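You operate a simulated robot arm through the tools that you are given. There is no shell and no other tool. Be economical: measure what you need, move in short steps, check, and stop when the job is done.

The job below is to be done with a simulated two-armed robot. You get a single attempt, and the scene is never put back.

TASK
Take the cream cloth from the top of the side table and lay it out flat on the open top of the cabinet table.

It is judged by the outcome, as a careful person would: the job done as asked, and still so three seconds after it is handed in. It fails if anything else is knocked over, pushed out of place, dropped, spilled or broken. Flat cloth is picked up by pressing the open fingertips on it (5 to 10 N) and closing them slowly along it; thin cloth reads only 2 to 8 mm in the jaws.

THE ROBOT
Two 6-joint arms with two-finger parallel grippers on one trunk, on a base that drives. Base frame: it is fixed to the floor where the robot stands at the start and does not move with it; the origin is under the middle of the robot, x ahead of it, y to its left, z up. Units: mm, degrees, N and s.
The left shoulder is at the start at [80, 216, 1595], the right one opposite. With the tool pointing down near the work surface each hand reaches from about 100 to 600 mm from the robot's upright axis, wherever it stands, measured 20 degrees to its own side. Places, roughly: open top of the cabinet table [600, 800, 900]. Payload 3.43 kg a hand.
The TCP of each hand is the grasp point between the finger pads, 30 mm short of the fingertips. In the tool frame z runs along the fingers and y along their closing line. Largest opening 94 mm; finger width 28, thickness 10; the body of the gripper, 50 by 96 mm, starts 55 mm behind the TCP.
Orientation is told as [roll, pitch, yaw] about the base's x, y, z axes, in that order, counted from this pose: with the fingers straight down and closing along the base's y, the tool's x points along the base's -x, its y along +y and its z along -z.

THE INTERFACE
- The arms move only by the tool apply_moves. It takes "left_series", "right_series" or both (then of equal length, played together; a hand with none holds still); each is a list of rows, each a list of 3 entries, a list of its own where there are three numbers: the shift along the base's x, y, z in mm, then the turn, a rotation vector about the base's x, y, z in degrees, then the opening, from 0 (shut) to 1 (fully open). In form: [[[tx, ty, tz], [wx, wy, wz], hand], ...]. A call has 1 to 10 rows; each row shifts and turns the commanded pose from where the row before left it. A row lasts 0.2 s, in which the tool goes at most 50 mm and 8.6 degrees; a call with a longer step from one row to the next is refused whole, and so is a gripper value outside its range. Where a pose cannot be reached the arm comes as near as it can. A force on the tool above 40 N (or 10 N above the force at the start of the call, whichever is more), or a blocked arm, ends the call early, and 0.2 s more pass. Each finger travels about 72 mm/s and halts on what it meets, pressing with about 29 N; the grip force reading is that of the motor and also rises with nothing between the fingers. The clock runs only during rows and for 0.2 s after the last one: add rows that do not move to give the fingers time. It gives the time, the measured TCP pose, the force on the tool (base axes), the opening and the grip force at its end, in the units of the frame above (readings bear some noise), with the torque about the TCP (base axes, N m) and any sound that the robot's microphone picked up, and new pictures: "pictures" is both (left out), scene, wrist or none (wrist: the cameras of the hands that moved).
- Cameras (640 x 400 px; columns grow to the right, rows downward): "scene" is now at [82.7, 17.2, 1746.2]; the picture's right is [0.32, -0.95, 0.00], its down [-0.83, -0.28, -0.48] and it looks along [0.46, 0.15, -0.88] (base axes); focal length 254 px, centre (320, 200). "left" rides on the left gripper at [76, -14, -103] in its tool frame; the picture's right is [0.18, 0.98, 0.00], its down [-0.75, 0.14, -0.64] and it looks along [-0.63, 0.12, 0.77] (tool axes); focal length 243 px, centre (320, 200). "right" rides on the right gripper at [76, 14, -103] in its tool frame; the picture's right is [-0.18, 0.98, 0.00], its down [-0.75, -0.14, -0.64] and it looks along [-0.63, -0.12, 0.77] (tool axes); focal length 243 px, centre (320, 200). There is no depth. A picture from a camera that has moved, and an enlarged one, comes with that camera's place and axes in the base frame and with its lens. The place of the scene camera against the robot may be out by one fixed shift of up to 18 mm in any direction.
- raise_lower(by): slides the trunk up (or, below 0, down) by that many mm; the arms and the scene camera ride with it, the base frame stays. It gives what a move gives, with no picture.
- steer(legs): drives the robot by 1 to 6 legs, each [ahead, left, turn to the left] in mm, mm and degrees, along the robot's own axes; the way and the turn of a leg run together, so that a leg with both is an arc; at most 1500 mm and 180 degrees a leg. The arms and the cameras ride along, it lands a little off, and it stops where it bumps. It gives what a move gives, and a new picture of the scene camera.
- turn_head(pan, tilt): turns the head with the scene camera to pan (to the left, within 86 degrees either way) and tilt (down, from -29 to 69), counted from straight ahead of the robot. It gives what a move gives, and a new picture of the scene camera.
- enlarge(camera, box): a new picture of the part [left, top, right, bottom] of that camera's present view, enlarged. It takes no simulated time.
- finish_job(): hands the job in; it is judged then, once.

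Go step by step. Nothing tells you exact positions but the pictures and the camera data: compare them with the known pose of the tool, close in by small moves and look again before you grip or let go. The budget is 120 turns and 260 pictures, counting those below and the enlarged ones. Unless the task says otherwise, let go and move clear before handing in, and close with one line.

The tools are called after "Emit:" as a command line: name --argument value ..., lists and objects as JSON in quotes. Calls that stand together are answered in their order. apply_moves: Moves the arms, as the interface text tells. Its arguments: {"type":"object","properties":{"left_series":{"type":"array"},"right_series":{"type":"array"},"pictures":{"type":"string","enum":["both","scene","wrist","none"]}},"required":[]} The other tools are called the same way: raise_lower (by) slides the trunk up or down; steer (legs) drives the base; turn_head (pan, tilt) turns the head that bears the scene camera; enlarge (camera, box) takes an enlarged picture of a part of a camera's view; finish_job () hands the job in.

At the start:

```text
time_s: 0.0
left_tool_pos: [393.7, 459.3, 999.9]
left_tool_rot: [0.1, 0.1, 0.1]
left_contact_force: [0.5, -0.6, 0.5]
left_moment: [0.03, 0.0, 0.0]
left_finger_gap: 94.2
left_grasp_force: 0.0
right_tool_pos: [529.4, 44.8, 1090.1]
right_tool_rot: [0.0, 0.0, 0.0]
right_contact_force: [0.6, -0.3, -0.6]
right_moment: [0.0, -0.01, 0.0]
right_finger_gap: 94.2
right_grasp_force: 0.0
trunk travel left (down, up): [-825.0, 15.0]
robot x, y, heading: [2.0, -0.8, -0.1]
head pan, tilt: [18.5, 61.2]
```

scene: 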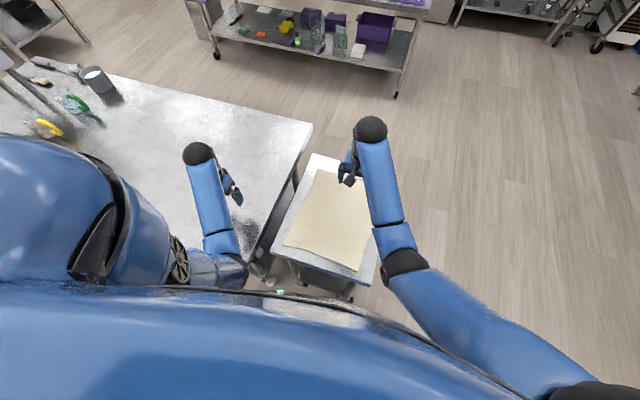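
right: 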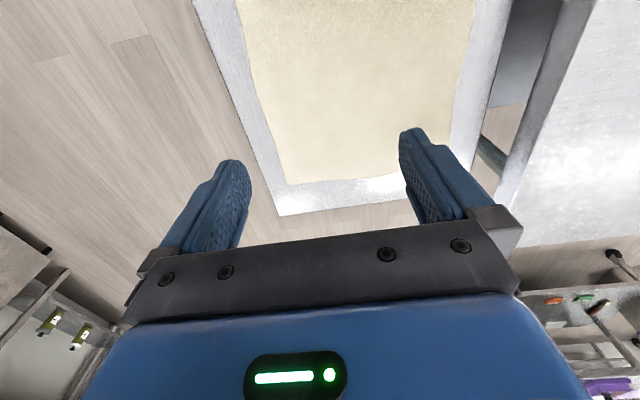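
left: 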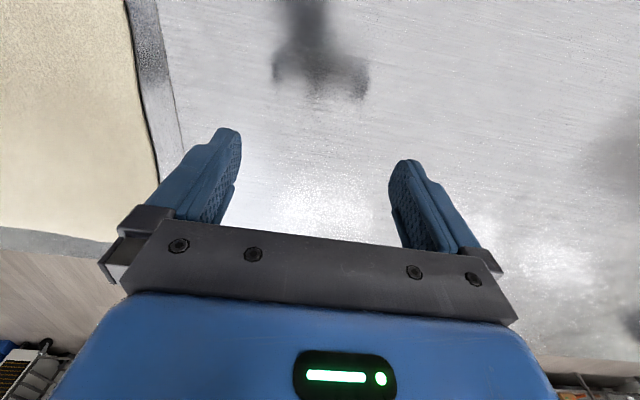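

I see the side table with the cream cloth ahead of the robot, and the cabinet table to its left with its near part clear. I'll look closer before moving.

Emit:
enlarge --camera "scene" --box '[220, 100, 440, 310]'

Emit:
turn_head --pan 60 --tilt 45

```text
1.90 times, centred on (330, 205) of scene
camera zoom: at [82.7, 17.2, 1746.2], right [0.32, -0.95, 0.0], down [-0.83, -0.28, -0.48], along [0.46, 0.15, -0.88], focal length 484 px, centre (301, 190)
```

zoom: 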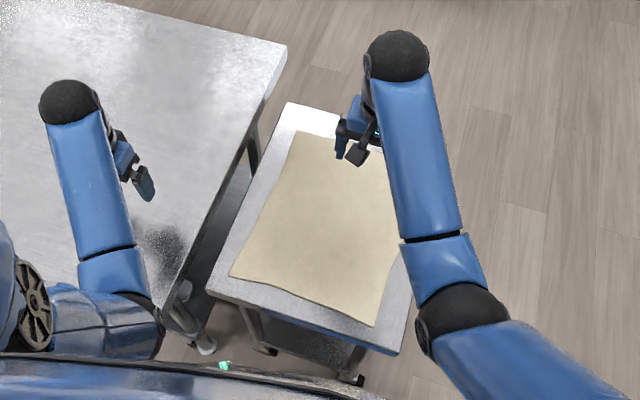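

```text
time_s: 1.1
left_tool_pos: [395.8, 459.6, 999.1]
left_tool_rot: [0.0, 0.0, 0.1]
left_contact_force: [0.2, -0.5, 0.8]
left_moment: [-0.01, 0.02, 0.03]
left_finger_gap: 93.9
left_grasp_force: 0.1
right_tool_pos: [530.7, 44.9, 1088.8]
right_tool_rot: [0.0, 0.0, 0.0]
right_contact_force: [0.0, 0.9, 0.8]
right_moment: [-0.01, 0.04, -0.01]
right_finger_gap: 94.0
right_grasp_force: 0.1
trunk travel left (down, up): [-825.0, 15.0]
robot x, y, heading: [2.4, 3.5, 0.1]
head pan, tilt: [60.0, 45.0]
camera scene: at [61.8, 67.0, 1767.0], right [0.87, -0.5, 0.0], down [-0.35, -0.61, -0.71], along [0.35, 0.61, -0.71], focal length 254 px, centre (320, 200)
```

scene: 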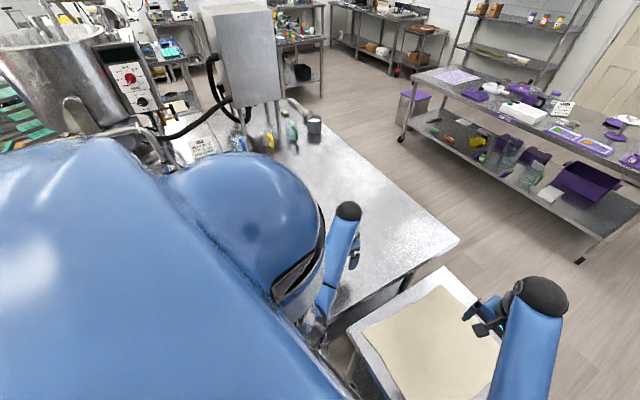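

The cabinet table's open area runs roughly x 250–860, y 330–1200; the cloth lies about x 335–690, y -45–235. I plan to grip the near two corners with the fingers closing along x, so I'll turn both hands 90° and bring them over those corners.

Emit:
apply_moves --left_series '[[[-5, -24, 3], [0, 0, 8.5], 1], [[-5, -24, 3], [0, 0, 8.5], 1], [[-5, -24, 3], [0, 0, 8.5], 1], [[-5, -24, 3], [0, 0, 8.5], 1], [[-5, -24, 3], [0, 0, 8.5], 1], [[-5, -24, 3], [0, 0, 8.5], 1], [[-5, -24, 3], [0, 0, 8.5], 1], [[-5, -24, 3], [0, 0, 8.5], 1], [[-5, -24, 3], [0, 0, 8.5], 1], [[-5, -24, 3], [0, 0, 8.5], 1]]' --right_series '[[[-18, -7, -6], [0, 0, 8.5], 1], [[-18, -7, -6], [0, 0, 8.5], 1], [[-18, -7, -6], [0, 0, 8.5], 1], [[-18, -7, -6], [0, 0, 8.5], 1], [[-18, -7, -6], [0, 0, 8.5], 1], [[-18, -7, -6], [0, 0, 8.5], 1], [[-18, -7, -6], [0, 0, 8.5], 1], [[-18, -7, -6], [0, 0, 8.5], 1], [[-18, -7, -6], [0, 0, 8.5], 1], [[-18, -7, -6], [0, 0, 8.5], 1]]' --pictures "wrist"

Emit:
turn_head --pan 5 --tilt 65

```text
time_s: 3.3
left_tool_pos: [344.5, 219.2, 1029.0]
left_tool_rot: [-0.1, -0.2, 85.1]
left_contact_force: [0.6, -0.3, 0.0]
left_moment: [-0.06, -0.02, -0.05]
left_finger_gap: 94.3
left_grasp_force: 0.1
right_tool_pos: [354.1, -24.5, 1019.9]
right_tool_rot: [0.0, 0.0, 85.1]
right_contact_force: [0.8, 0.3, -1.0]
right_moment: [-0.01, -0.02, -0.02]
right_finger_gap: 93.8
right_grasp_force: 0.1
right hand out of reach, approached as far as the arm can: row 2, 3, 6
trunk travel left (down, up): [-825.0, 15.0]
robot x, y, heading: [-1.7, 0.1, 0.1]
head pan, tilt: [60.0, 45.0]
camera right: at [332.7, -98.7, 1121.0], right [-0.96, 0.27, 0.0], down [0.2, 0.74, 0.64], along [0.17, 0.62, -0.77], focal length 243 px, centre (320, 200)
camera left: at [352.3, 142.6, 1131.7], right [-1.0, -0.1, 0.0], down [-0.08, 0.76, 0.64], along [-0.06, 0.64, -0.77], focal length 243 px, centre (320, 200)
```

right: 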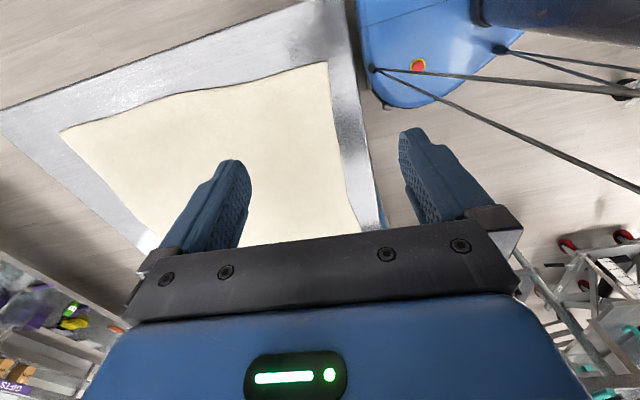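
left: 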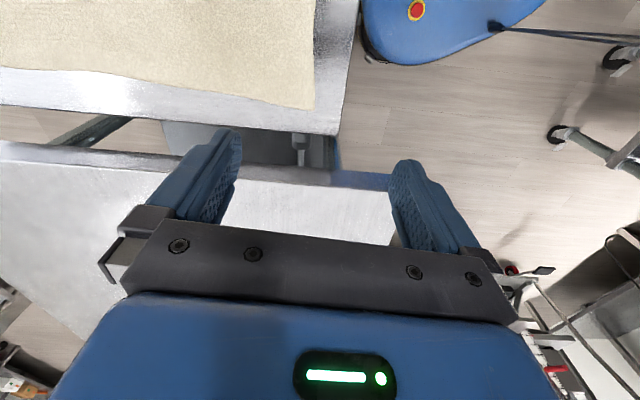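

```text
time_s: 4.5
left_tool_pos: [344.5, 221.3, 1028.9]
left_tool_rot: [-0.1, 0.0, 84.8]
left_contact_force: [-0.1, -0.1, 0.2]
left_moment: [0.04, 0.01, 0.02]
left_finger_gap: 94.2
left_grasp_force: 0.1
right_tool_pos: [354.3, -24.0, 1020.1]
right_tool_rot: [0.0, 0.0, 84.9]
right_contact_force: [0.2, 0.0, -0.8]
right_moment: [0.05, 0.01, 0.0]
right_finger_gap: 93.8
right_grasp_force: 0.1
trunk travel left (down, up): [-825.0, 15.0]
robot x, y, heading: [1.1, -5.3, 0.1]
head pan, tilt: [5.0, 65.0]
camera scene: at [81.1, 1.6, 1742.1], right [0.09, -1.0, 0.0], down [-0.9, -0.08, -0.42], along [0.42, 0.04, -0.91], focal length 254 px, centre (320, 200)
```

scene: 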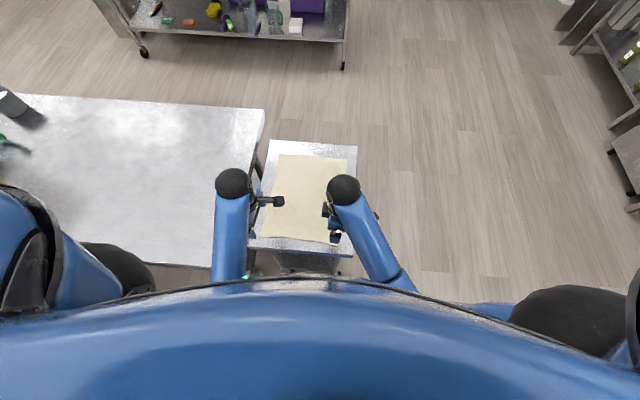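

The near corners look to be about (350, 243) and (339, -45), with the table height about 800–850 mm. I'll move in over the grip points and lower part way, narrowing the fingers.

Emit:
apply_moves --left_series '[[[10, -2, -25], [0, 0, 0], 0.45], [[10, -2, -25], [0, 0, 0], 0.45], [[10, -2, -25], [0, 0, 0], 0.45], [[10, -2, -25], [0, 0, 0], 0.45], [[0, 0, -20], [0, 0, 0], 0.45], [[0, 0, 0], [0, 0, 0], 0.45]]' --right_series '[[[5, 2.5, -25], [0, 0, 0], 0.45], [[5, 2.5, -25], [0, 0, 0], 0.45], [[5, 2.5, -25], [0, 0, 0], 0.45], [[5, 2.5, -25], [0, 0, 0], 0.45], [[0, 0, -10], [0, 0, 0], 0.45], [[0, 0, 0], [0, 0, 0], 0.45]]' --pictures "wrist"

```text
time_s: 5.9
left_tool_pos: [384.5, 209.8, 910.3]
left_tool_rot: [0.1, -0.1, 84.9]
left_contact_force: [0.7, 0.7, -0.4]
left_moment: [-0.01, -0.02, 0.02]
left_finger_gap: 42.3
left_grasp_force: 0.0
right_tool_pos: [374.2, -11.8, 905.8]
right_tool_rot: [0.0, -0.1, 85.0]
right_contact_force: [0.2, -0.1, 1.1]
right_moment: [-0.01, -0.02, 0.0]
right_finger_gap: 42.4
right_grasp_force: 0.1
trunk travel left (down, up): [-825.0, 15.0]
robot x, y, heading: [3.5, 1.8, -0.0]
head pan, tilt: [5.0, 65.0]
camera right: at [353.1, -86.3, 1007.1], right [-0.96, 0.27, 0.0], down [0.21, 0.74, 0.64], along [0.17, 0.62, -0.77], focal length 243 px, centre (320, 200)
camera left: at [393.7, 132.8, 1012.5], right [-1.0, -0.1, 0.0], down [-0.08, 0.76, 0.64], along [-0.06, 0.64, -0.77], focal length 243 px, centre (320, 200)
```

right: 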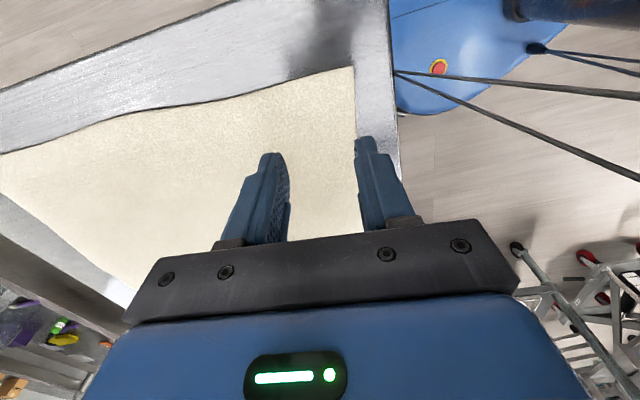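
left: 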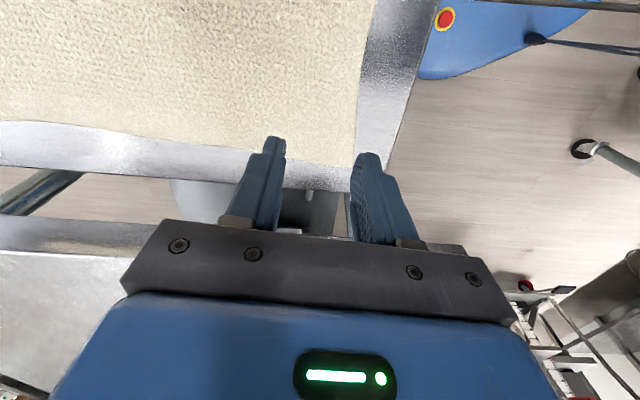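

Triangulating puts the table top at about z 813 and the corners at about (348, 256) and (340, -43). I'll lower to just above the cloth, shifting the left hand out a bit.

Emit:
apply_moves --left_series '[[[0, 5, -17], [0, 0, 0], 0.45], [[0, 5, -17], [0, 0, 0], 0.45], [[0, 5, -17], [0, 0, 0], 0.45], [[0, 0, 0], [0, 0, 0], 0.45]]' --right_series '[[[0, 0, -16], [0, 0, 0], 0.45], [[0, 0, -16], [0, 0, 0], 0.45], [[0, 0, -16], [0, 0, 0], 0.45], [[0, 0, 0], [0, 0, 0], 0.45]]' --pictures "wrist"

```text
time_s: 6.9
left_tool_pos: [385.6, 225.5, 858.6]
left_tool_rot: [-0.1, 0.0, 85.0]
left_contact_force: [0.0, -0.1, 1.6]
left_moment: [-0.02, -0.02, -0.01]
left_finger_gap: 42.3
left_grasp_force: 0.1
right_tool_pos: [373.9, -11.3, 859.0]
right_tool_rot: [0.1, 0.0, 85.0]
right_contact_force: [-0.3, -0.1, -0.4]
right_moment: [-0.01, -0.01, -0.01]
right_finger_gap: 42.5
right_grasp_force: 0.1
trunk travel left (down, up): [-825.0, 15.0]
robot x, y, heading: [-2.1, -1.2, 0.1]
head pan, tilt: [5.0, 65.0]
camera right: at [352.9, -85.9, 960.6], right [-0.96, 0.27, 0.0], down [0.21, 0.74, 0.64], along [0.17, 0.62, -0.77], focal length 243 px, centre (320, 200)
camera left: at [394.7, 148.0, 960.8], right [-1.0, -0.1, 0.0], down [-0.08, 0.76, 0.64], along [-0.06, 0.64, -0.77], focal length 243 px, centre (320, 200)
```

right: 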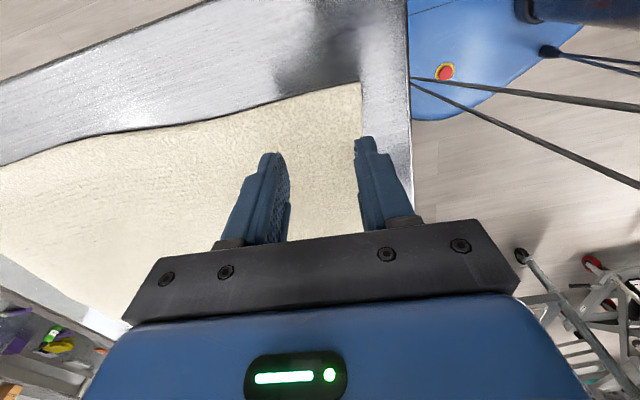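
left: 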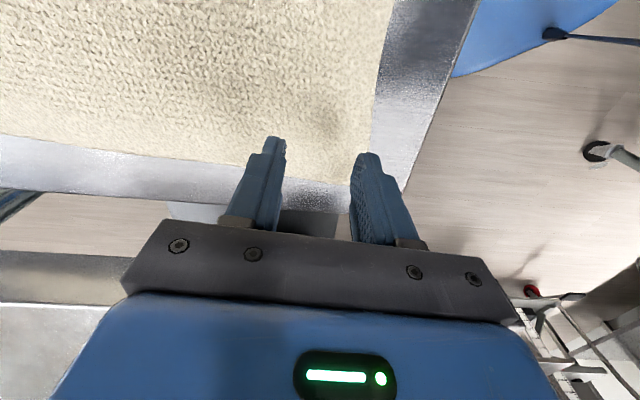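

The outer fingers sit very near the cloth edge, so I'll shift both 9 mm inward and descend slowly to light contact.

Emit:
apply_moves --left_series '[[[9, 0, -5], [0, 0, 0], 0.45], [[0, 0, -4], [0, 0, 0], 0.45], [[0, 0, -3], [0, 0, 0], 0.45], [[0, 0, 0], [0, 0, 0], 0.45]]' --right_series '[[[9, 0, -5], [0, 0, 0], 0.45], [[0, 0, -4], [0, 0, 0], 0.45], [[0, 0, -3], [0, 0, 0], 0.45], [[0, 0, 0], [0, 0, 0], 0.45]]' --pictures "none"

```text
time_s: 7.9
left_tool_pos: [395.5, 225.2, 846.9]
left_tool_rot: [0.1, -0.1, 84.9]
left_contact_force: [-1.4, -0.5, 0.4]
left_moment: [0.0, 0.02, 0.01]
left_finger_gap: 42.1
left_grasp_force: 0.1
right_tool_pos: [383.4, -13.6, 847.6]
right_tool_rot: [0.1, 0.0, 85.0]
right_contact_force: [0.0, 0.2, 0.6]
right_moment: [-0.02, 0.0, -0.01]
right_finger_gap: 42.4
right_grasp_force: 0.1
trunk travel left (down, up): [-825.0, 15.0]
robot x, y, heading: [1.7, 4.0, -0.1]
head pan, tilt: [5.0, 65.0]
```

Emit:
apply_moves --left_series '[[[0, 0, -2], [0, 0, 0], 0.45], [[0, 0, -2], [0, 0, 0], 0.45], [[0, 0, 0], [0, 0, 0], 0.45]]' --right_series '[[[0, 0, -2], [0, 0, 0], 0.45], [[0, 0, -2], [0, 0, 0], 0.45], [[0, 0, 0], [0, 0, 0], 0.45]]' --pictures "none"

```text
time_s: 8.7
left_tool_pos: [394.3, 227.1, 843.0]
left_tool_rot: [0.0, 0.0, 85.0]
left_contact_force: [0.1, 0.1, -0.1]
left_moment: [0.01, 0.02, 0.02]
left_finger_gap: 42.3
left_grasp_force: 0.0
right_tool_pos: [384.4, -12.6, 844.8]
right_tool_rot: [0.0, 0.1, 85.1]
right_contact_force: [1.0, 0.2, 0.2]
right_moment: [0.0, 0.03, -0.02]
right_finger_gap: 42.4
right_grasp_force: 0.1
trunk travel left (down, up): [-825.0, 15.0]
robot x, y, heading: [1.1, 1.4, -0.1]
head pan, tilt: [5.0, 65.0]
```

No contact yet, so I keep descending in small steps.

Emit:
apply_moves --left_series '[[[0, 0, -2], [0, 0, 0], 0.45], [[0, 0, -2], [0, 0, 0], 0.45], [[0, 0, 0], [0, 0, 0], 0.45]]' --right_series '[[[0, 0, -2], [0, 0, 0], 0.45], [[0, 0, -2], [0, 0, 0], 0.45], [[0, 0, 0], [0, 0, 0], 0.45]]' --pictures "wrist"

```text
time_s: 9.5
left_tool_pos: [394.8, 227.3, 840.0]
left_tool_rot: [0.0, -0.1, 85.0]
left_contact_force: [-0.5, -0.3, 0.4]
left_moment: [0.0, 0.01, 0.01]
left_finger_gap: 42.2
left_grasp_force: 0.1
right_tool_pos: [383.6, -13.3, 839.1]
right_tool_rot: [-0.1, 0.0, 85.0]
right_contact_force: [-0.1, 0.3, 0.6]
right_moment: [0.0, 0.0, 0.0]
right_finger_gap: 42.0
right_grasp_force: 0.0
trunk travel left (down, up): [-825.0, 15.0]
robot x, y, heading: [-1.2, -2.1, -0.2]
head pan, tilt: [5.0, 65.0]
camera right: at [362.4, -87.0, 941.3], right [-0.96, 0.27, 0.0], down [0.21, 0.74, 0.64], along [0.17, 0.62, -0.77], focal length 243 px, centre (320, 200)
camera left: at [402.7, 149.9, 941.8], right [-1.0, -0.1, 0.0], down [-0.07, 0.76, 0.64], along [-0.06, 0.64, -0.77], focal length 243 px, centre (320, 200)
```

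right: 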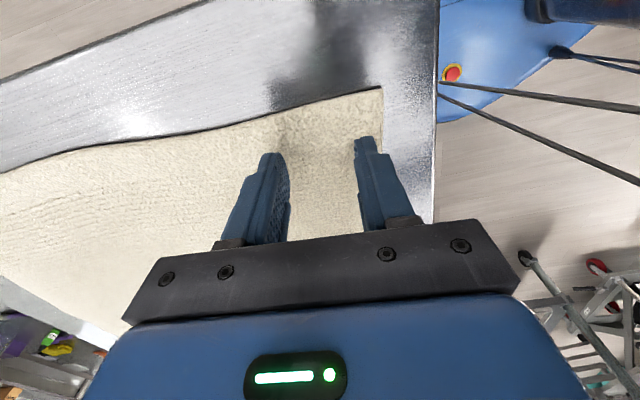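
left: 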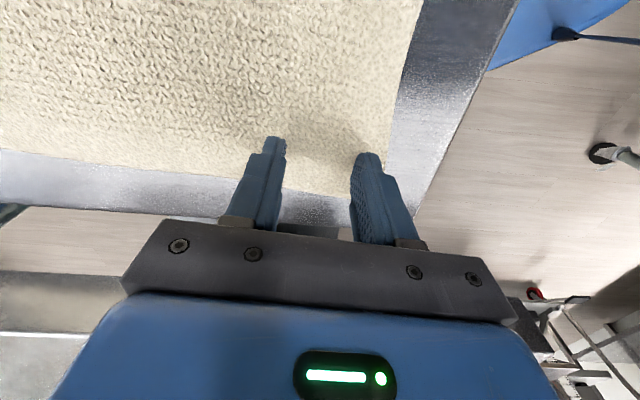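

Emit:
apply_moves --left_series '[[[0, 0, -2], [0, 0, 0], 0.45], [[0, 0, -2], [0, 0, 0], 0.45], [[0, 0, -2], [0, 0, 0], 0.45], [[0, 0, 0], [0, 0, 0], 0.45]]' --right_series '[[[0, 0, -2], [0, 0, 0], 0.45], [[0, 0, -2], [0, 0, 0], 0.45], [[0, 0, -2], [0, 0, 0], 0.45], [[0, 0, 0], [0, 0, 0], 0.45]]' --pictures "none"

```text
time_s: 10.5
left_tool_pos: [392.7, 226.0, 834.3]
left_tool_rot: [-0.1, 0.0, 84.9]
left_contact_force: [-2.2, 0.8, 15.7]
left_moment: [0.09, 0.17, -0.04]
left_finger_gap: 42.1
left_grasp_force: 0.1
right_tool_pos: [383.4, -12.5, 835.6]
right_tool_rot: [-0.1, 0.1, 85.0]
right_contact_force: [0.3, 0.5, 2.8]
right_moment: [-0.05, 0.03, 0.0]
right_finger_gap: 42.3
right_grasp_force: 0.0
trunk travel left (down, up): [-825.0, 15.0]
robot x, y, heading: [1.6, -0.6, -0.1]
head pan, tilt: [5.0, 65.0]
```

Contact is made: left 16 N, right 3 N. I'll even them out to 5–10 N.

Emit:
apply_moves --left_series '[[[0, 0, 0.8], [0, 0, 0], 0.45], [[0, 0, 0], [0, 0, 0], 0.45]]' --right_series '[[[0, 0, -0.6], [0, 0, 0], 0.45], [[0, 0, 0], [0, 0, 0], 0.45]]' --pictures "none"

```text
time_s: 11.1
left_tool_pos: [393.6, 225.2, 834.2]
left_tool_rot: [0.0, 0.0, 85.0]
left_contact_force: [1.3, 2.0, 7.0]
left_moment: [0.07, 0.01, -0.01]
left_finger_gap: 42.2
left_grasp_force: 0.0
right_tool_pos: [382.9, -11.1, 834.2]
right_tool_rot: [-0.1, -0.1, 85.0]
right_contact_force: [-0.2, -0.1, 7.5]
right_moment: [-0.04, 0.04, 0.0]
right_finger_gap: 42.2
right_grasp_force: 0.1
trunk travel left (down, up): [-825.0, 15.0]
robot x, y, heading: [-2.9, -2.5, 0.1]
head pan, tilt: [5.0, 65.0]
```

Both press at about 7 N; now I close slowly.

Emit:
apply_moves --left_series '[[[0, 0, 0], [0, 0, 0], 0.4], [[0, 0, 0], [0, 0, 0], 0.35], [[0, 0, 0], [0, 0, 0], 0.3], [[0, 0, 0], [0, 0, 0], 0.25], [[0, 0, 0], [0, 0, 0], 0.2], [[0, 0, 0], [0, 0, 0], 0.15], [[0, 0, 0], [0, 0, 0], 0.1], [[0, 0, 0], [0, 0, 0], 0.05], [[0, 0, 0], [0, 0, 0], 0], [[0, 0, 0], [0, 0, 0], 0]]' --right_series '[[[0, 0, 0], [0, 0, 0], 0.4], [[0, 0, 0], [0, 0, 0], 0.35], [[0, 0, 0], [0, 0, 0], 0.3], [[0, 0, 0], [0, 0, 0], 0.25], [[0, 0, 0], [0, 0, 0], 0.2], [[0, 0, 0], [0, 0, 0], 0.15], [[0, 0, 0], [0, 0, 0], 0.1], [[0, 0, 0], [0, 0, 0], 0.05], [[0, 0, 0], [0, 0, 0], 0], [[0, 0, 0], [0, 0, 0], 0]]' --pictures "wrist"

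```text
time_s: 13.3
left_tool_pos: [394.0, 226.2, 832.9]
left_tool_rot: [-0.2, 0.1, 84.9]
left_contact_force: [0.2, -2.5, 6.1]
left_moment: [-0.08, -0.03, -0.03]
left_finger_gap: 4.3
left_grasp_force: 28.6
right_tool_pos: [382.9, -12.8, 834.0]
right_tool_rot: [-0.1, 0.1, 85.0]
right_contact_force: [0.7, 1.8, 11.1]
right_moment: [0.1, 0.03, 0.06]
right_finger_gap: 4.6
right_grasp_force: 29.3
trunk travel left (down, up): [-825.0, 15.0]
robot x, y, heading: [0.1, -1.0, -0.1]
head pan, tilt: [5.0, 65.0]
camera right: at [361.6, -86.7, 935.1], right [-0.96, 0.27, 0.0], down [0.21, 0.74, 0.64], along [0.17, 0.62, -0.77], focal length 243 px, centre (320, 200)
camera left: at [401.8, 148.8, 936.6], right [-1.0, -0.1, 0.0], down [-0.08, 0.76, 0.64], along [-0.06, 0.64, -0.77], focal length 243 px, centre (320, 200)
```

right: 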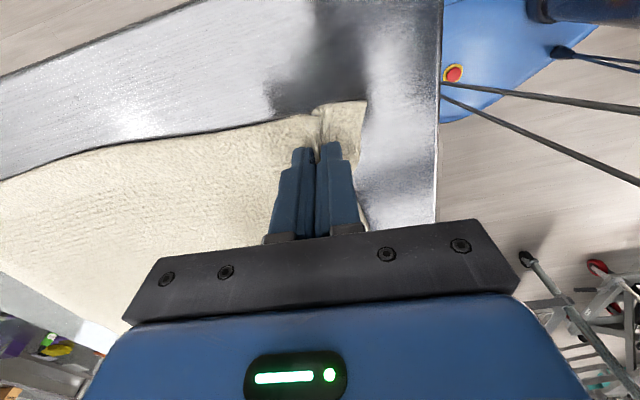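
left: 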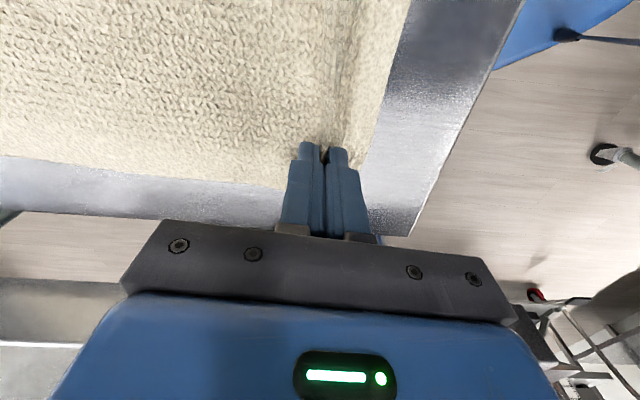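

Both jaws hold cloth (about 4.5 mm). I lift together, moving slightly forward so the cloth peels up rather than drags.

Emit:
apply_moves --left_series '[[[0, 0, 15], [0, 0, 0], 0], [[3, 0, 25], [0, 0, 0], 0], [[5, 0, 25], [0, 0, 0], 0], [[5, 0, 25], [0, 0, 0], 0], [[5, 0, 25], [0, 0, 0], 0], [[5, 0, 25], [0, 0, 0], 0], [[0, 0, 0], [0, 0, 0], 0]]' --right_series '[[[0, 0, 15], [0, 0, 0], 0], [[3, 0, 25], [0, 0, 0], 0], [[5, 0, 25], [0, 0, 0], 0], [[5, 0, 25], [0, 0, 0], 0], [[5, 0, 25], [0, 0, 0], 0], [[5, 0, 25], [0, 0, 0], 0], [[0, 0, 0], [0, 0, 0], 0]]'

```text
time_s: 14.9
left_tool_pos: [416.1, 224.9, 975.0]
left_tool_rot: [0.0, 0.0, 84.9]
left_contact_force: [-0.2, -2.4, 0.2]
left_moment: [-0.04, 0.01, -0.01]
left_finger_gap: 4.2
left_grasp_force: 28.7
right_tool_pos: [406.2, -13.2, 973.5]
right_tool_rot: [0.0, 0.0, 85.0]
right_contact_force: [0.3, 2.0, -0.2]
right_moment: [0.07, -0.01, -0.02]
right_finger_gap: 4.4
right_grasp_force: 29.1
trunk travel left (down, up): [-825.0, 15.0]
robot x, y, heading: [-4.9, -2.8, -0.0]
head pan, tilt: [5.0, 65.0]
camera scene: at [81.6, 1.8, 1742.0], right [0.09, -1.0, 0.0], down [-0.9, -0.08, -0.42], along [0.42, 0.04, -0.91], focal length 254 px, centre (320, 200)
camera right: at [385.8, -87.2, 1075.4], right [-0.96, 0.27, 0.0], down [0.21, 0.74, 0.64], along [0.17, 0.62, -0.77], focal length 243 px, centre (320, 200)
camera left: at [424.4, 148.1, 1077.0], right [-1.0, -0.1, 0.0], down [-0.07, 0.76, 0.64], along [-0.06, 0.64, -0.77], focal length 243 px, centre (320, 200)
```

scene: 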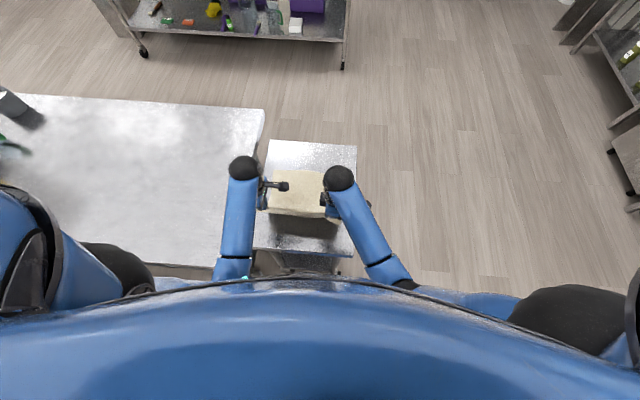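
right: 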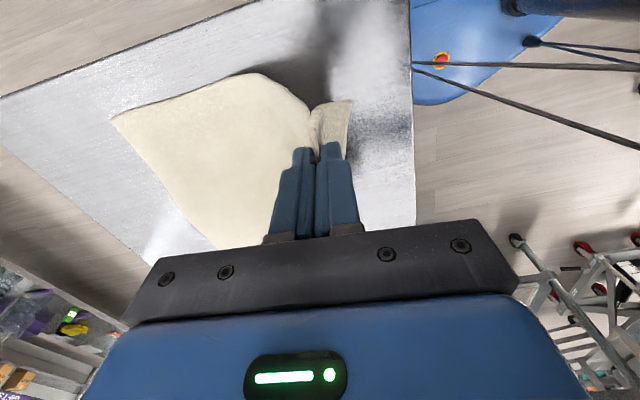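
left: 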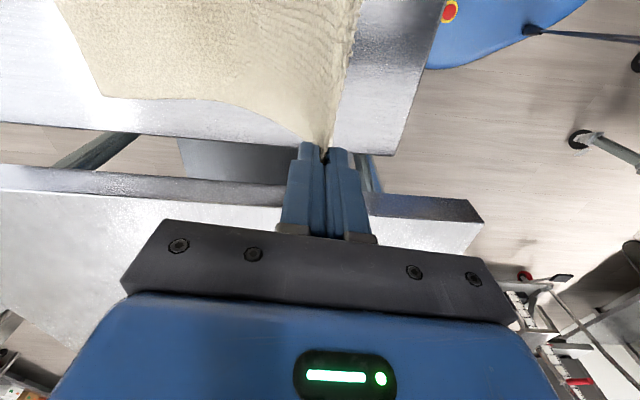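

The cloth is held at both corners and lifts cleanly. I continue up until it hangs free.

Emit:
apply_moves --left_series '[[[3, 0, 35], [0, 0, 0], 0], [[3, 0, 35], [0, 0, 0], 0], [[3, 0, 35], [0, 0, 0], 0], [[3, 0, 35], [0, 0, 0], 0], [[0, 0, 35], [0, 0, 0], 0], [[0, 0, 35], [0, 0, 0], 0], [[0, 0, 35], [0, 0, 0], 0], [[0, 0, 35], [0, 0, 0], 0], [[0, 0, 35], [0, 0, 0], 0], [[0, 0, 20], [0, 0, 0], 0]]' --right_series '[[[3, 0, 35], [0, 0, 0], 0], [[3, 0, 35], [0, 0, 0], 0], [[3, 0, 35], [0, 0, 0], 0], [[3, 0, 35], [0, 0, 0], 0], [[0, 0, 35], [0, 0, 0], 0], [[0, 0, 35], [0, 0, 0], 0], [[0, 0, 35], [0, 0, 0], 0], [[0, 0, 35], [0, 0, 0], 0], [[0, 0, 35], [0, 0, 0], 0], [[0, 0, 20], [0, 0, 0], 0]]'

Emit:
turn_head --pan 75 --tilt 60

```text
time_s: 17.1
left_tool_pos: [473.1, 230.0, 1036.8]
left_tool_rot: [-0.1, -0.1, 85.0]
left_contact_force: [-0.4, 0.1, -0.2]
left_moment: [0.04, 0.01, 0.01]
left_finger_gap: 4.4
left_grasp_force: 29.0
left hand out of reach, approached as far as the arm can: row 2, 3, 4, 5, 6, 7, 8, 9, 10
right_tool_pos: [480.2, 26.0, 1064.3]
right_tool_rot: [0.0, 0.0, 84.9]
right_contact_force: [-0.5, -0.3, -1.0]
right_moment: [0.0, 0.0, -0.03]
right_finger_gap: 4.1
right_grasp_force: 28.9
right hand out of reach, approached as far as the arm can: row 2, 3, 4, 5, 6, 7, 8, 9, 10
trunk travel left (down, up): [-825.0, 15.0]
robot x, y, heading: [0.5, -1.3, -0.2]
head pan, tilt: [5.0, 65.0]
camera scene: at [82.1, 2.2, 1742.0], right [0.09, -1.0, 0.0], down [-0.9, -0.08, -0.42], along [0.42, 0.04, -0.91], focal length 254 px, centre (320, 200)
camera right: at [458.2, -49.9, 1165.0], right [-0.96, 0.27, 0.0], down [0.21, 0.74, 0.64], along [0.17, 0.62, -0.77], focal length 243 px, centre (320, 200)
camera left: at [481.9, 152.7, 1139.6], right [-1.0, -0.1, 0.0], down [-0.08, 0.76, 0.64], along [-0.06, 0.64, -0.77], focal length 243 px, centre (320, 200)
```

scene: 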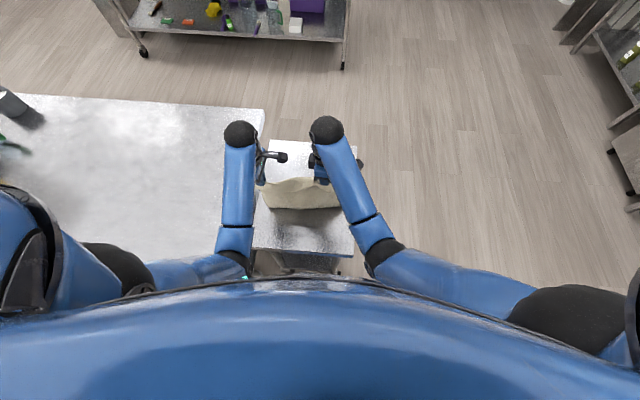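
right: 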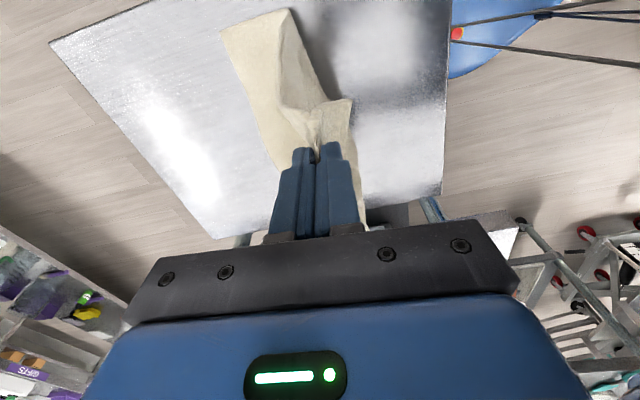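
left: 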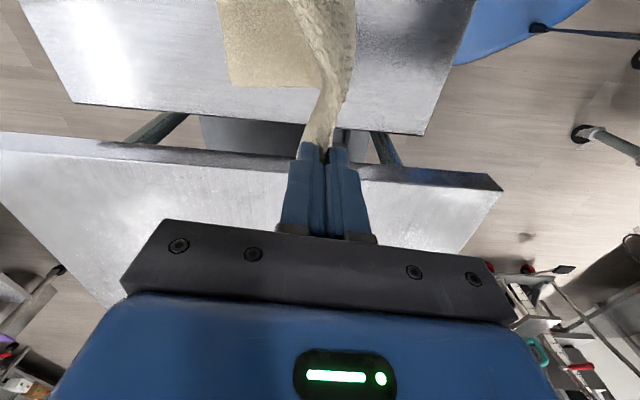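

```text
time_s: 18.5
left_tool_pos: [473.0, 229.7, 1037.5]
left_tool_rot: [-0.2, 0.1, 85.0]
left_contact_force: [-0.2, -0.1, -1.5]
left_moment: [0.0, 0.02, -0.02]
left_finger_gap: 4.4
left_grasp_force: 28.7
right_tool_pos: [478.4, 24.4, 1065.2]
right_tool_rot: [-0.1, 0.0, 85.0]
right_contact_force: [0.6, 0.2, -0.2]
right_moment: [-0.01, 0.02, -0.01]
right_finger_gap: 4.4
right_grasp_force: 28.7
trunk travel left (down, up): [-825.0, 15.0]
robot x, y, heading: [-0.4, 2.2, 0.1]
head pan, tilt: [75.0, 60.0]
camera scene: at [38.4, 60.9, 1747.6], right [0.97, -0.26, 0.0], down [-0.22, -0.84, -0.5], along [0.13, 0.48, -0.87], focal length 254 px, centre (320, 200)
```

scene: 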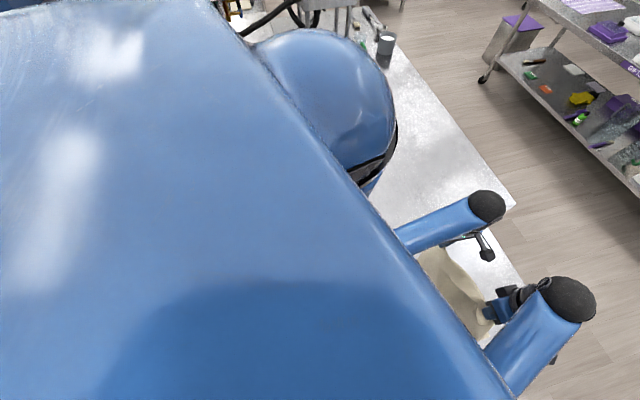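

Straight up is out of the arms' reach this close in; farther out they should be able to rise. I'll test where the commanded pose now stands by moving forward.

Emit:
apply_moves --left_series '[[[40, 0, 0], [0, 0, 0], 0], [[40, 0, 0], [0, 0, 0], 0], [[0, 0, 0], [0, 0, 0], 0]]' --right_series '[[[40, 0, 0], [0, 0, 0], 0], [[40, 0, 0], [0, 0, 0], 0], [[0, 0, 0], [0, 0, 0], 0]]' --pictures "none"

```text
time_s: 19.3
left_tool_pos: [554.5, 231.8, 1040.2]
left_tool_rot: [-0.1, 0.0, 85.0]
left_contact_force: [-0.9, -0.2, 0.1]
left_moment: [0.0, -0.01, -0.02]
left_finger_gap: 4.4
left_grasp_force: 28.5
right_tool_pos: [560.9, 23.9, 1066.2]
right_tool_rot: [0.0, 0.1, 85.0]
right_contact_force: [0.2, -0.2, -0.7]
right_moment: [0.02, 0.0, -0.01]
right_finger_gap: 4.4
right_grasp_force: 29.1
trunk travel left (down, up): [-825.0, 15.0]
robot x, y, heading: [0.6, -1.4, -0.1]
head pan, tilt: [75.0, 60.0]
```

The command starts from the achieved pose, good. Now up while moving outward and restoring the hand spacing.

Emit:
apply_moves --left_series '[[[8, 0, 33], [0, 0, 0], 0], [[8, 0, 33], [0, 0, 0], 0], [[8, 0, 33], [0, 0, 0], 0], [[8, 0, 33], [0, 0, 0], 0], [[8, 0, 33], [0, 0, 0], 0], [[5, 0, 35], [0, 0, 0], 0], [[0, 0, 0], [0, 0, 0], 0]]' --right_series '[[[7, -6, 29], [0, 0, 0], 0], [[7, -6, 29], [0, 0, 0], 0], [[7, -6, 29], [0, 0, 0], 0], [[7, -6, 29], [0, 0, 0], 0], [[7, -6, 29], [0, 0, 0], 0], [[4, 0, 29], [0, 0, 0], 0], [[0, 0, 0], [0, 0, 0], 0]]'

```text
time_s: 20.9
left_tool_pos: [663.1, 230.3, 1157.1]
left_tool_rot: [0.0, 0.0, 85.0]
left_contact_force: [-0.3, 0.2, 0.2]
left_moment: [-0.02, -0.01, -0.04]
left_finger_gap: 4.2
left_grasp_force: 28.9
left hand out of reach, approached as far as the arm can: row 2, 3, 4, 5, 6
right_tool_pos: [647.1, 13.1, 1195.6]
right_tool_rot: [0.0, 0.1, 85.0]
right_contact_force: [-0.2, 0.1, -0.6]
right_moment: [-0.02, 0.0, -0.02]
right_finger_gap: 4.3
right_grasp_force: 28.8
right hand out of reach, approached as far as the arm can: row 2, 3, 4, 5, 6
trunk travel left (down, up): [-825.0, 15.0]
robot x, y, heading: [0.9, 0.4, -0.1]
head pan, tilt: [75.0, 60.0]
camera scene: at [38.1, 61.3, 1747.6], right [0.97, -0.26, 0.0], down [-0.22, -0.84, -0.5], along [0.13, 0.48, -0.87], focal length 254 px, centre (320, 200)
camera right: at [625.6, -61.2, 1296.1], right [-0.96, 0.27, 0.0], down [0.21, 0.74, 0.64], along [0.17, 0.62, -0.77], focal length 243 px, centre (320, 200)
camera left: at [672.3, 153.1, 1259.2], right [-1.0, -0.1, 0.0], down [-0.07, 0.76, 0.64], along [-0.06, 0.64, -0.77], focal length 243 px, centre (320, 200)
```

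scene: 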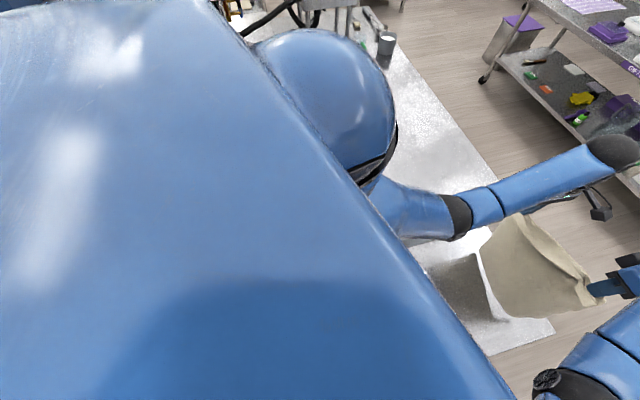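
right: 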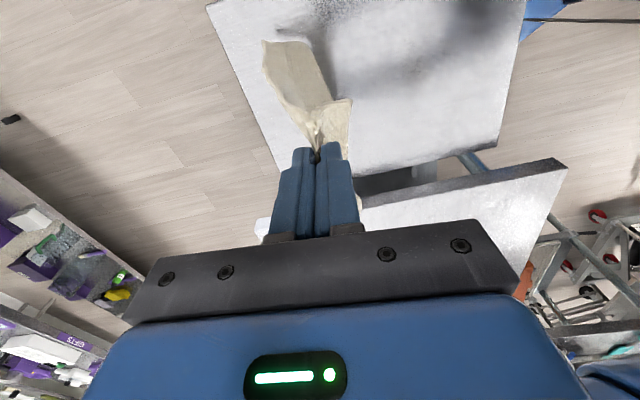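
left: 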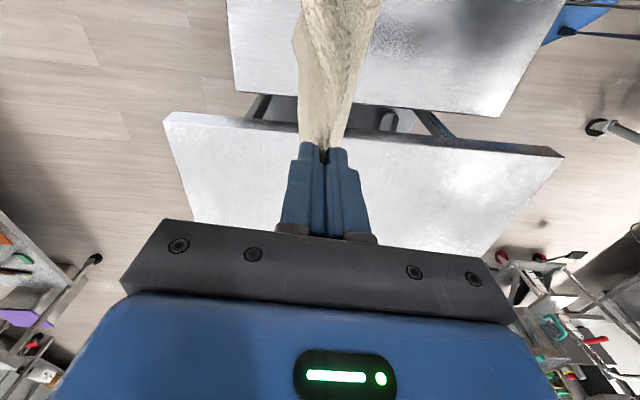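

The cloth hangs free from both hands, but must clear the cabinet edge (z 900) by more. I'll tilt the fingers forward, which should let the hands go higher.

Emit:
apply_moves --left_series '[[[0, 0, 5], [0, -8, 0], 0], [[0, 0, 10], [0, -8, 0], 0], [[0, 0, 25], [0, -8, 0], 0], [[0, 0, 25], [0, -8, 0], 0], [[0, 0, 25], [0, -8, 0], 0], [[0, 0, 25], [0, 0, 0], 0], [[0, 0, 0], [0, 0, 0], 0]]' --right_series '[[[0, -5, 5], [0, -8, 0], 0], [[0, -5, 5], [0, -8, 0], 0], [[0, -5, 15], [0, -8, 0], 0], [[0, -5, 15], [0, -8, 0], 0], [[0, -3, 20], [0, -8, 0], 0], [[0, 0, 20], [0, 0, 0], 0], [[0, 0, 0], [0, 0, 0], 0]]' --pictures "wrist"

```text
time_s: 22.5
left_tool_pos: [670.4, 228.0, 1272.7]
left_tool_rot: [-39.8, -3.1, 86.1]
left_contact_force: [-0.6, -1.7, -1.0]
left_moment: [-0.07, 0.1, -0.04]
left_finger_gap: 4.3
left_grasp_force: 28.7
right_tool_pos: [648.8, -9.7, 1272.7]
right_tool_rot: [-39.9, -3.2, 86.2]
right_contact_force: [1.0, 1.7, -1.0]
right_moment: [0.0, 0.1, 0.04]
right_finger_gap: 4.2
right_grasp_force: 29.5
trunk travel left (down, up): [-825.0, 15.0]
robot x, y, heading: [1.1, -2.3, -0.2]
head pan, tilt: [75.0, 60.0]
camera right: at [566.4, -83.1, 1337.3], right [-0.74, 0.27, -0.62], down [-0.25, 0.74, 0.62], along [0.62, 0.62, -0.48], focal length 243 px, centre (320, 200)
camera left: at [612.4, 151.0, 1356.4], right [-0.76, -0.1, -0.64], down [-0.47, 0.76, 0.44], along [0.44, 0.64, -0.63], focal length 243 px, centre (320, 200)
```

right: 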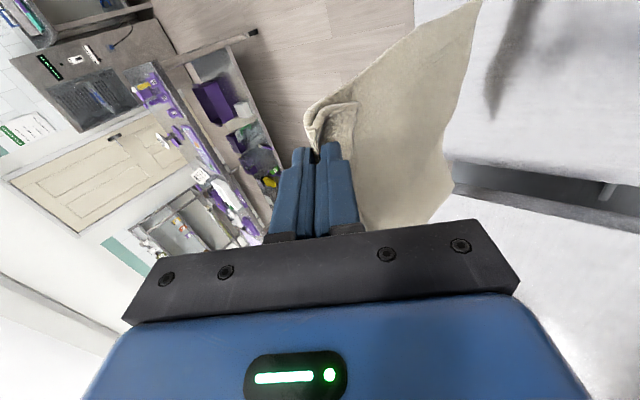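
left: 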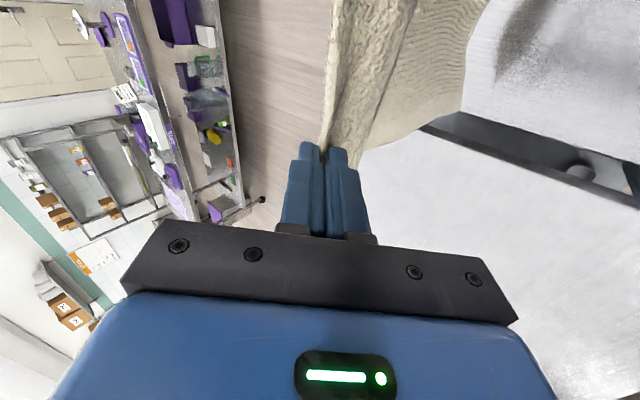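

Tilting worked: hands are at z 1273 with the cloth hanging free. I raise a little more, then back off slightly and drive left in stages, watching for clearance.

Emit:
apply_moves --left_series '[[[-10, 0, 15], [0, 0, 0], 0], [[-10, 0, 20], [0, 0, 0], 0], [[0, 0, 0], [0, 0, 0], 0]]' --right_series '[[[6, 0, 15], [0, 0, 0], 0], [[6, 0, 20], [0, 0, 0], 0], [[0, 0, 0], [0, 0, 0], 0]]' --pictures "none"

Emit:
turn_head --pan 15 --tilt 50

Emit:
steer --legs '[[-40, 0, 0]]'

```text
time_s: 23.3
left_tool_pos: [648.0, 230.3, 1307.8]
left_tool_rot: [-40.0, -3.2, 86.3]
left_contact_force: [-0.2, -2.2, -0.5]
left_moment: [-0.04, 0.11, -0.01]
left_finger_gap: 4.2
left_grasp_force: 29.0
right_tool_pos: [659.7, -7.8, 1309.8]
right_tool_rot: [-40.0, -3.3, 86.2]
right_contact_force: [-0.5, 2.4, -0.3]
right_moment: [0.08, 0.13, 0.09]
right_finger_gap: 4.2
right_grasp_force: 28.7
trunk travel left (down, up): [-825.0, 15.0]
robot x, y, heading: [0.0, 0.1, 0.1]
head pan, tilt: [75.0, 60.0]
```

```text
time_s: 24.6
left_tool_pos: [648.2, 229.5, 1306.4]
left_tool_rot: [-39.8, -3.2, 86.1]
left_contact_force: [-0.6, -2.3, -0.5]
left_moment: [-0.04, 0.08, -0.03]
left_finger_gap: 4.3
left_grasp_force: 29.1
right_tool_pos: [660.0, -8.0, 1310.7]
right_tool_rot: [-39.9, -3.2, 86.1]
right_contact_force: [1.0, 2.0, 0.7]
right_moment: [0.07, 0.11, 0.03]
right_finger_gap: 4.2
right_grasp_force: 28.8
trunk travel left (down, up): [-825.0, 15.0]
robot x, y, heading: [-1.0, -0.4, -0.1]
head pan, tilt: [15.0, 50.0]
camera scene: at [95.8, 16.5, 1760.1], right [0.26, -0.97, 0.0], down [-0.74, -0.2, -0.64], along [0.62, 0.17, -0.77], focal length 254 px, centre (320, 200)
```

scene: 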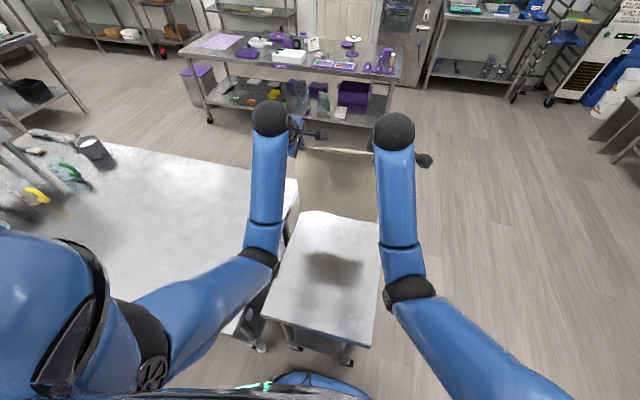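

```text
time_s: 25.5
left_tool_pos: [619.0, 229.6, 1302.0]
left_tool_rot: [-39.3, -3.1, 86.1]
left_contact_force: [0.8, -2.7, -1.0]
left_moment: [-0.05, 0.17, -0.03]
left_finger_gap: 4.4
left_grasp_force: 28.7
right_tool_pos: [630.4, -8.2, 1305.1]
right_tool_rot: [-39.3, -3.2, 86.1]
right_contact_force: [0.0, 2.6, -0.8]
right_moment: [0.06, 0.07, 0.09]
right_finger_gap: 4.1
right_grasp_force: 29.1
trunk travel left (down, up): [-825.0, 15.0]
robot x, y, heading: [-39.4, -0.6, 0.0]
head pan, tilt: [15.0, 50.0]
camera scene: at [69.7, 16.4, 1759.1], right [0.26, -0.97, 0.0], down [-0.75, -0.2, -0.64], along [0.61, 0.17, -0.77], focal length 254 px, centre (320, 200)
```

scene: 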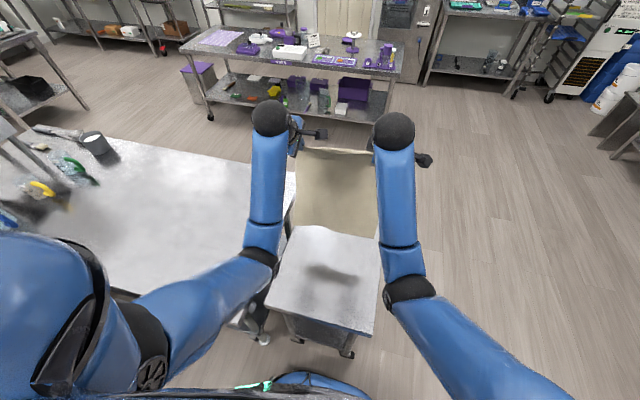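

The cloth hangs well between both hands. I back another 60 mm for base clearance and drive left in two parts.

Emit:
steer --legs '[[-60, 0, 0], [0, 300, 0]]'

```text
time_s: 28.1
left_tool_pos: [548.3, 526.8, 1308.1]
left_tool_rot: [-39.8, -3.5, 86.6]
left_contact_force: [-0.2, -2.5, 0.4]
left_moment: [-0.05, 0.1, -0.01]
left_finger_gap: 4.6
left_grasp_force: 29.0
right_tool_pos: [562.1, 287.5, 1310.5]
right_tool_rot: [-39.8, -3.4, 86.5]
right_contact_force: [-0.3, 1.6, -0.6]
right_moment: [0.06, 0.12, 0.04]
right_finger_gap: 4.0
right_grasp_force: 29.3
trunk travel left (down, up): [-825.0, 15.0]
robot x, y, heading: [-98.4, 295.3, 0.3]
head pan, tilt: [15.0, 50.0]
camera scene: at [-2.8, 307.3, 1760.2], right [0.27, -0.96, 0.0], down [-0.74, -0.2, -0.64], along [0.62, 0.17, -0.77], focal length 254 px, centre (320, 200)
```

scene: 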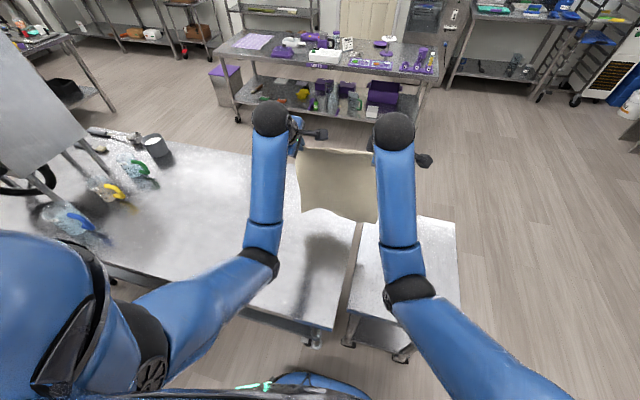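

Clear on the way. The bottles on the cabinet start around y 1300, so I drive another 260 mm left.

Emit:
steer --legs '[[0, 260, 0]]'

```text
time_s: 29.9
left_tool_pos: [546.9, 776.4, 1307.6]
left_tool_rot: [-39.8, -3.4, 86.4]
left_contact_force: [1.4, -2.5, -0.7]
left_moment: [-0.05, 0.11, -0.01]
left_finger_gap: 4.6
left_grasp_force: 29.1
right_tool_pos: [560.0, 539.3, 1310.2]
right_tool_rot: [-39.8, -3.4, 86.4]
right_contact_force: [0.0, 2.5, -1.4]
right_moment: [0.09, 0.09, 0.1]
right_finger_gap: 4.4
right_grasp_force: 28.3
trunk travel left (down, up): [-825.0, 15.0]
robot x, y, heading: [-100.9, 548.6, 0.2]
head pan, tilt: [15.0, 50.0]
camera scene: at [-3.9, 559.7, 1760.2], right [0.26, -0.96, 0.0], down [-0.74, -0.2, -0.64], along [0.62, 0.17, -0.77], focal length 254 px, centre (320, 200)
```

scene: 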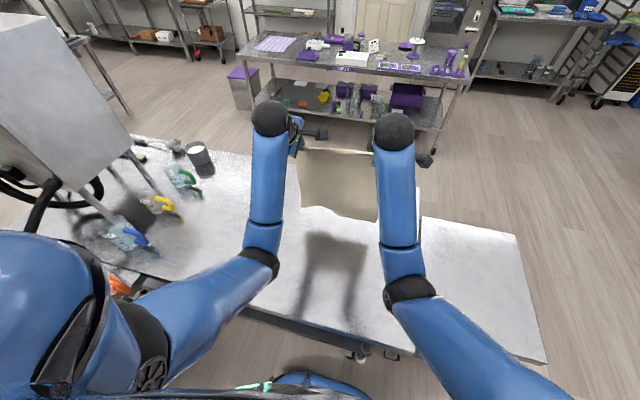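

The cloth now hangs over the clear middle of the cabinet top, its lower edge about 290 mm below the grips. I move forward 60 mm, then reach out and lower until the bottom edge nearly touches.

Emit:
steer --legs '[[60, 0, 0]]'

Emit:
apply_moves --left_series '[[[20, 0, -15], [0, 0, 0], 0], [[20, 0, -15], [0, 0, 0], 0], [[20, 0, -15], [0, 0, 0], 0], [[20, 0, -15], [0, 0, 0], 0], [[4, 0, -15], [0, 0, 0], 0], [[0, 0, -15], [0, 0, 0], 0], [[0, 0, 0], [0, 0, 0], 0]]' --right_series '[[[18, 0, -15], [0, 0, 0], 0], [[18, 0, -15], [0, 0, 0], 0], [[18, 0, -15], [0, 0, 0], 0], [[18, 0, -15], [0, 0, 0], 0], [[0, 0, -15], [0, 0, 0], 0], [[0, 0, -17], [0, 0, 0], 0], [[0, 0, 0], [0, 0, 0], 0]]' --pictures "scene"

```text
time_s: 30.9
left_tool_pos: [592.9, 783.6, 1313.6]
left_tool_rot: [-40.5, -3.2, 86.4]
left_contact_force: [-0.9, -2.1, 0.3]
left_moment: [-0.04, 0.0, -0.03]
left_finger_gap: 4.1
left_grasp_force: 28.6
right_tool_pos: [605.0, 544.6, 1317.8]
right_tool_rot: [-40.4, -3.2, 86.3]
right_contact_force: [-1.3, 2.5, 0.6]
right_moment: [0.06, 0.04, 0.08]
right_finger_gap: 4.3
right_grasp_force: 29.0
trunk travel left (down, up): [-825.0, 15.0]
robot x, y, heading: [-40.3, 546.6, 0.2]
head pan, tilt: [15.0, 50.0]
camera scene: at [37.1, 567.8, 1761.4], right [0.26, -0.96, 0.0], down [-0.73, -0.2, -0.65], along [0.63, 0.17, -0.76], focal length 254 px, centre (320, 200)
```

scene: 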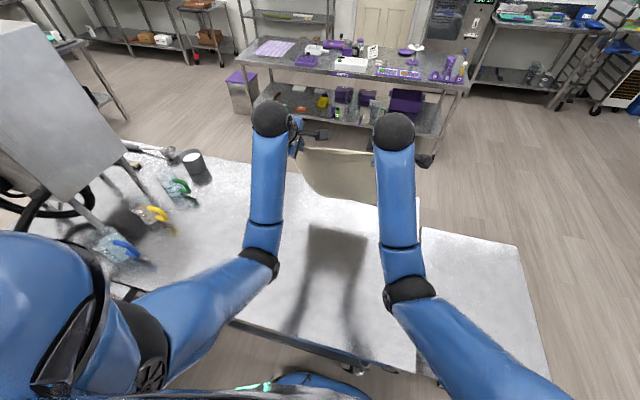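

```text
time_s: 32.5
left_tool_pos: [687.4, 781.1, 1216.9]
left_tool_rot: [-39.9, -3.2, 86.3]
left_contact_force: [0.0, -1.5, 0.2]
left_moment: [0.01, 0.09, -0.04]
left_finger_gap: 4.2
left_grasp_force: 28.8
right_tool_pos: [691.2, 545.8, 1218.2]
right_tool_rot: [-40.0, -3.2, 86.3]
right_contact_force: [-0.4, 1.1, -0.4]
right_moment: [0.0, 0.08, 0.03]
right_finger_gap: 4.4
right_grasp_force: 28.7
trunk travel left (down, up): [-825.0, 15.0]
robot x, y, heading: [-44.5, 546.9, 0.4]
head pan, tilt: [15.0, 50.0]
camera scene: at [53.7, 566.6, 1760.2], right [0.26, -0.96, 0.0], down [-0.74, -0.2, -0.64], along [0.62, 0.17, -0.77], focal length 254 px, centre (320, 200)
```

scene: 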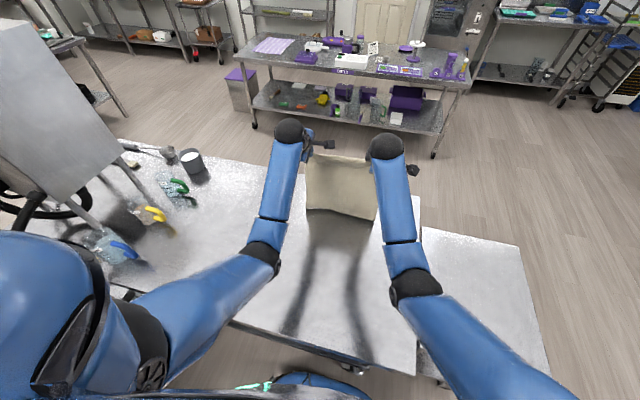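

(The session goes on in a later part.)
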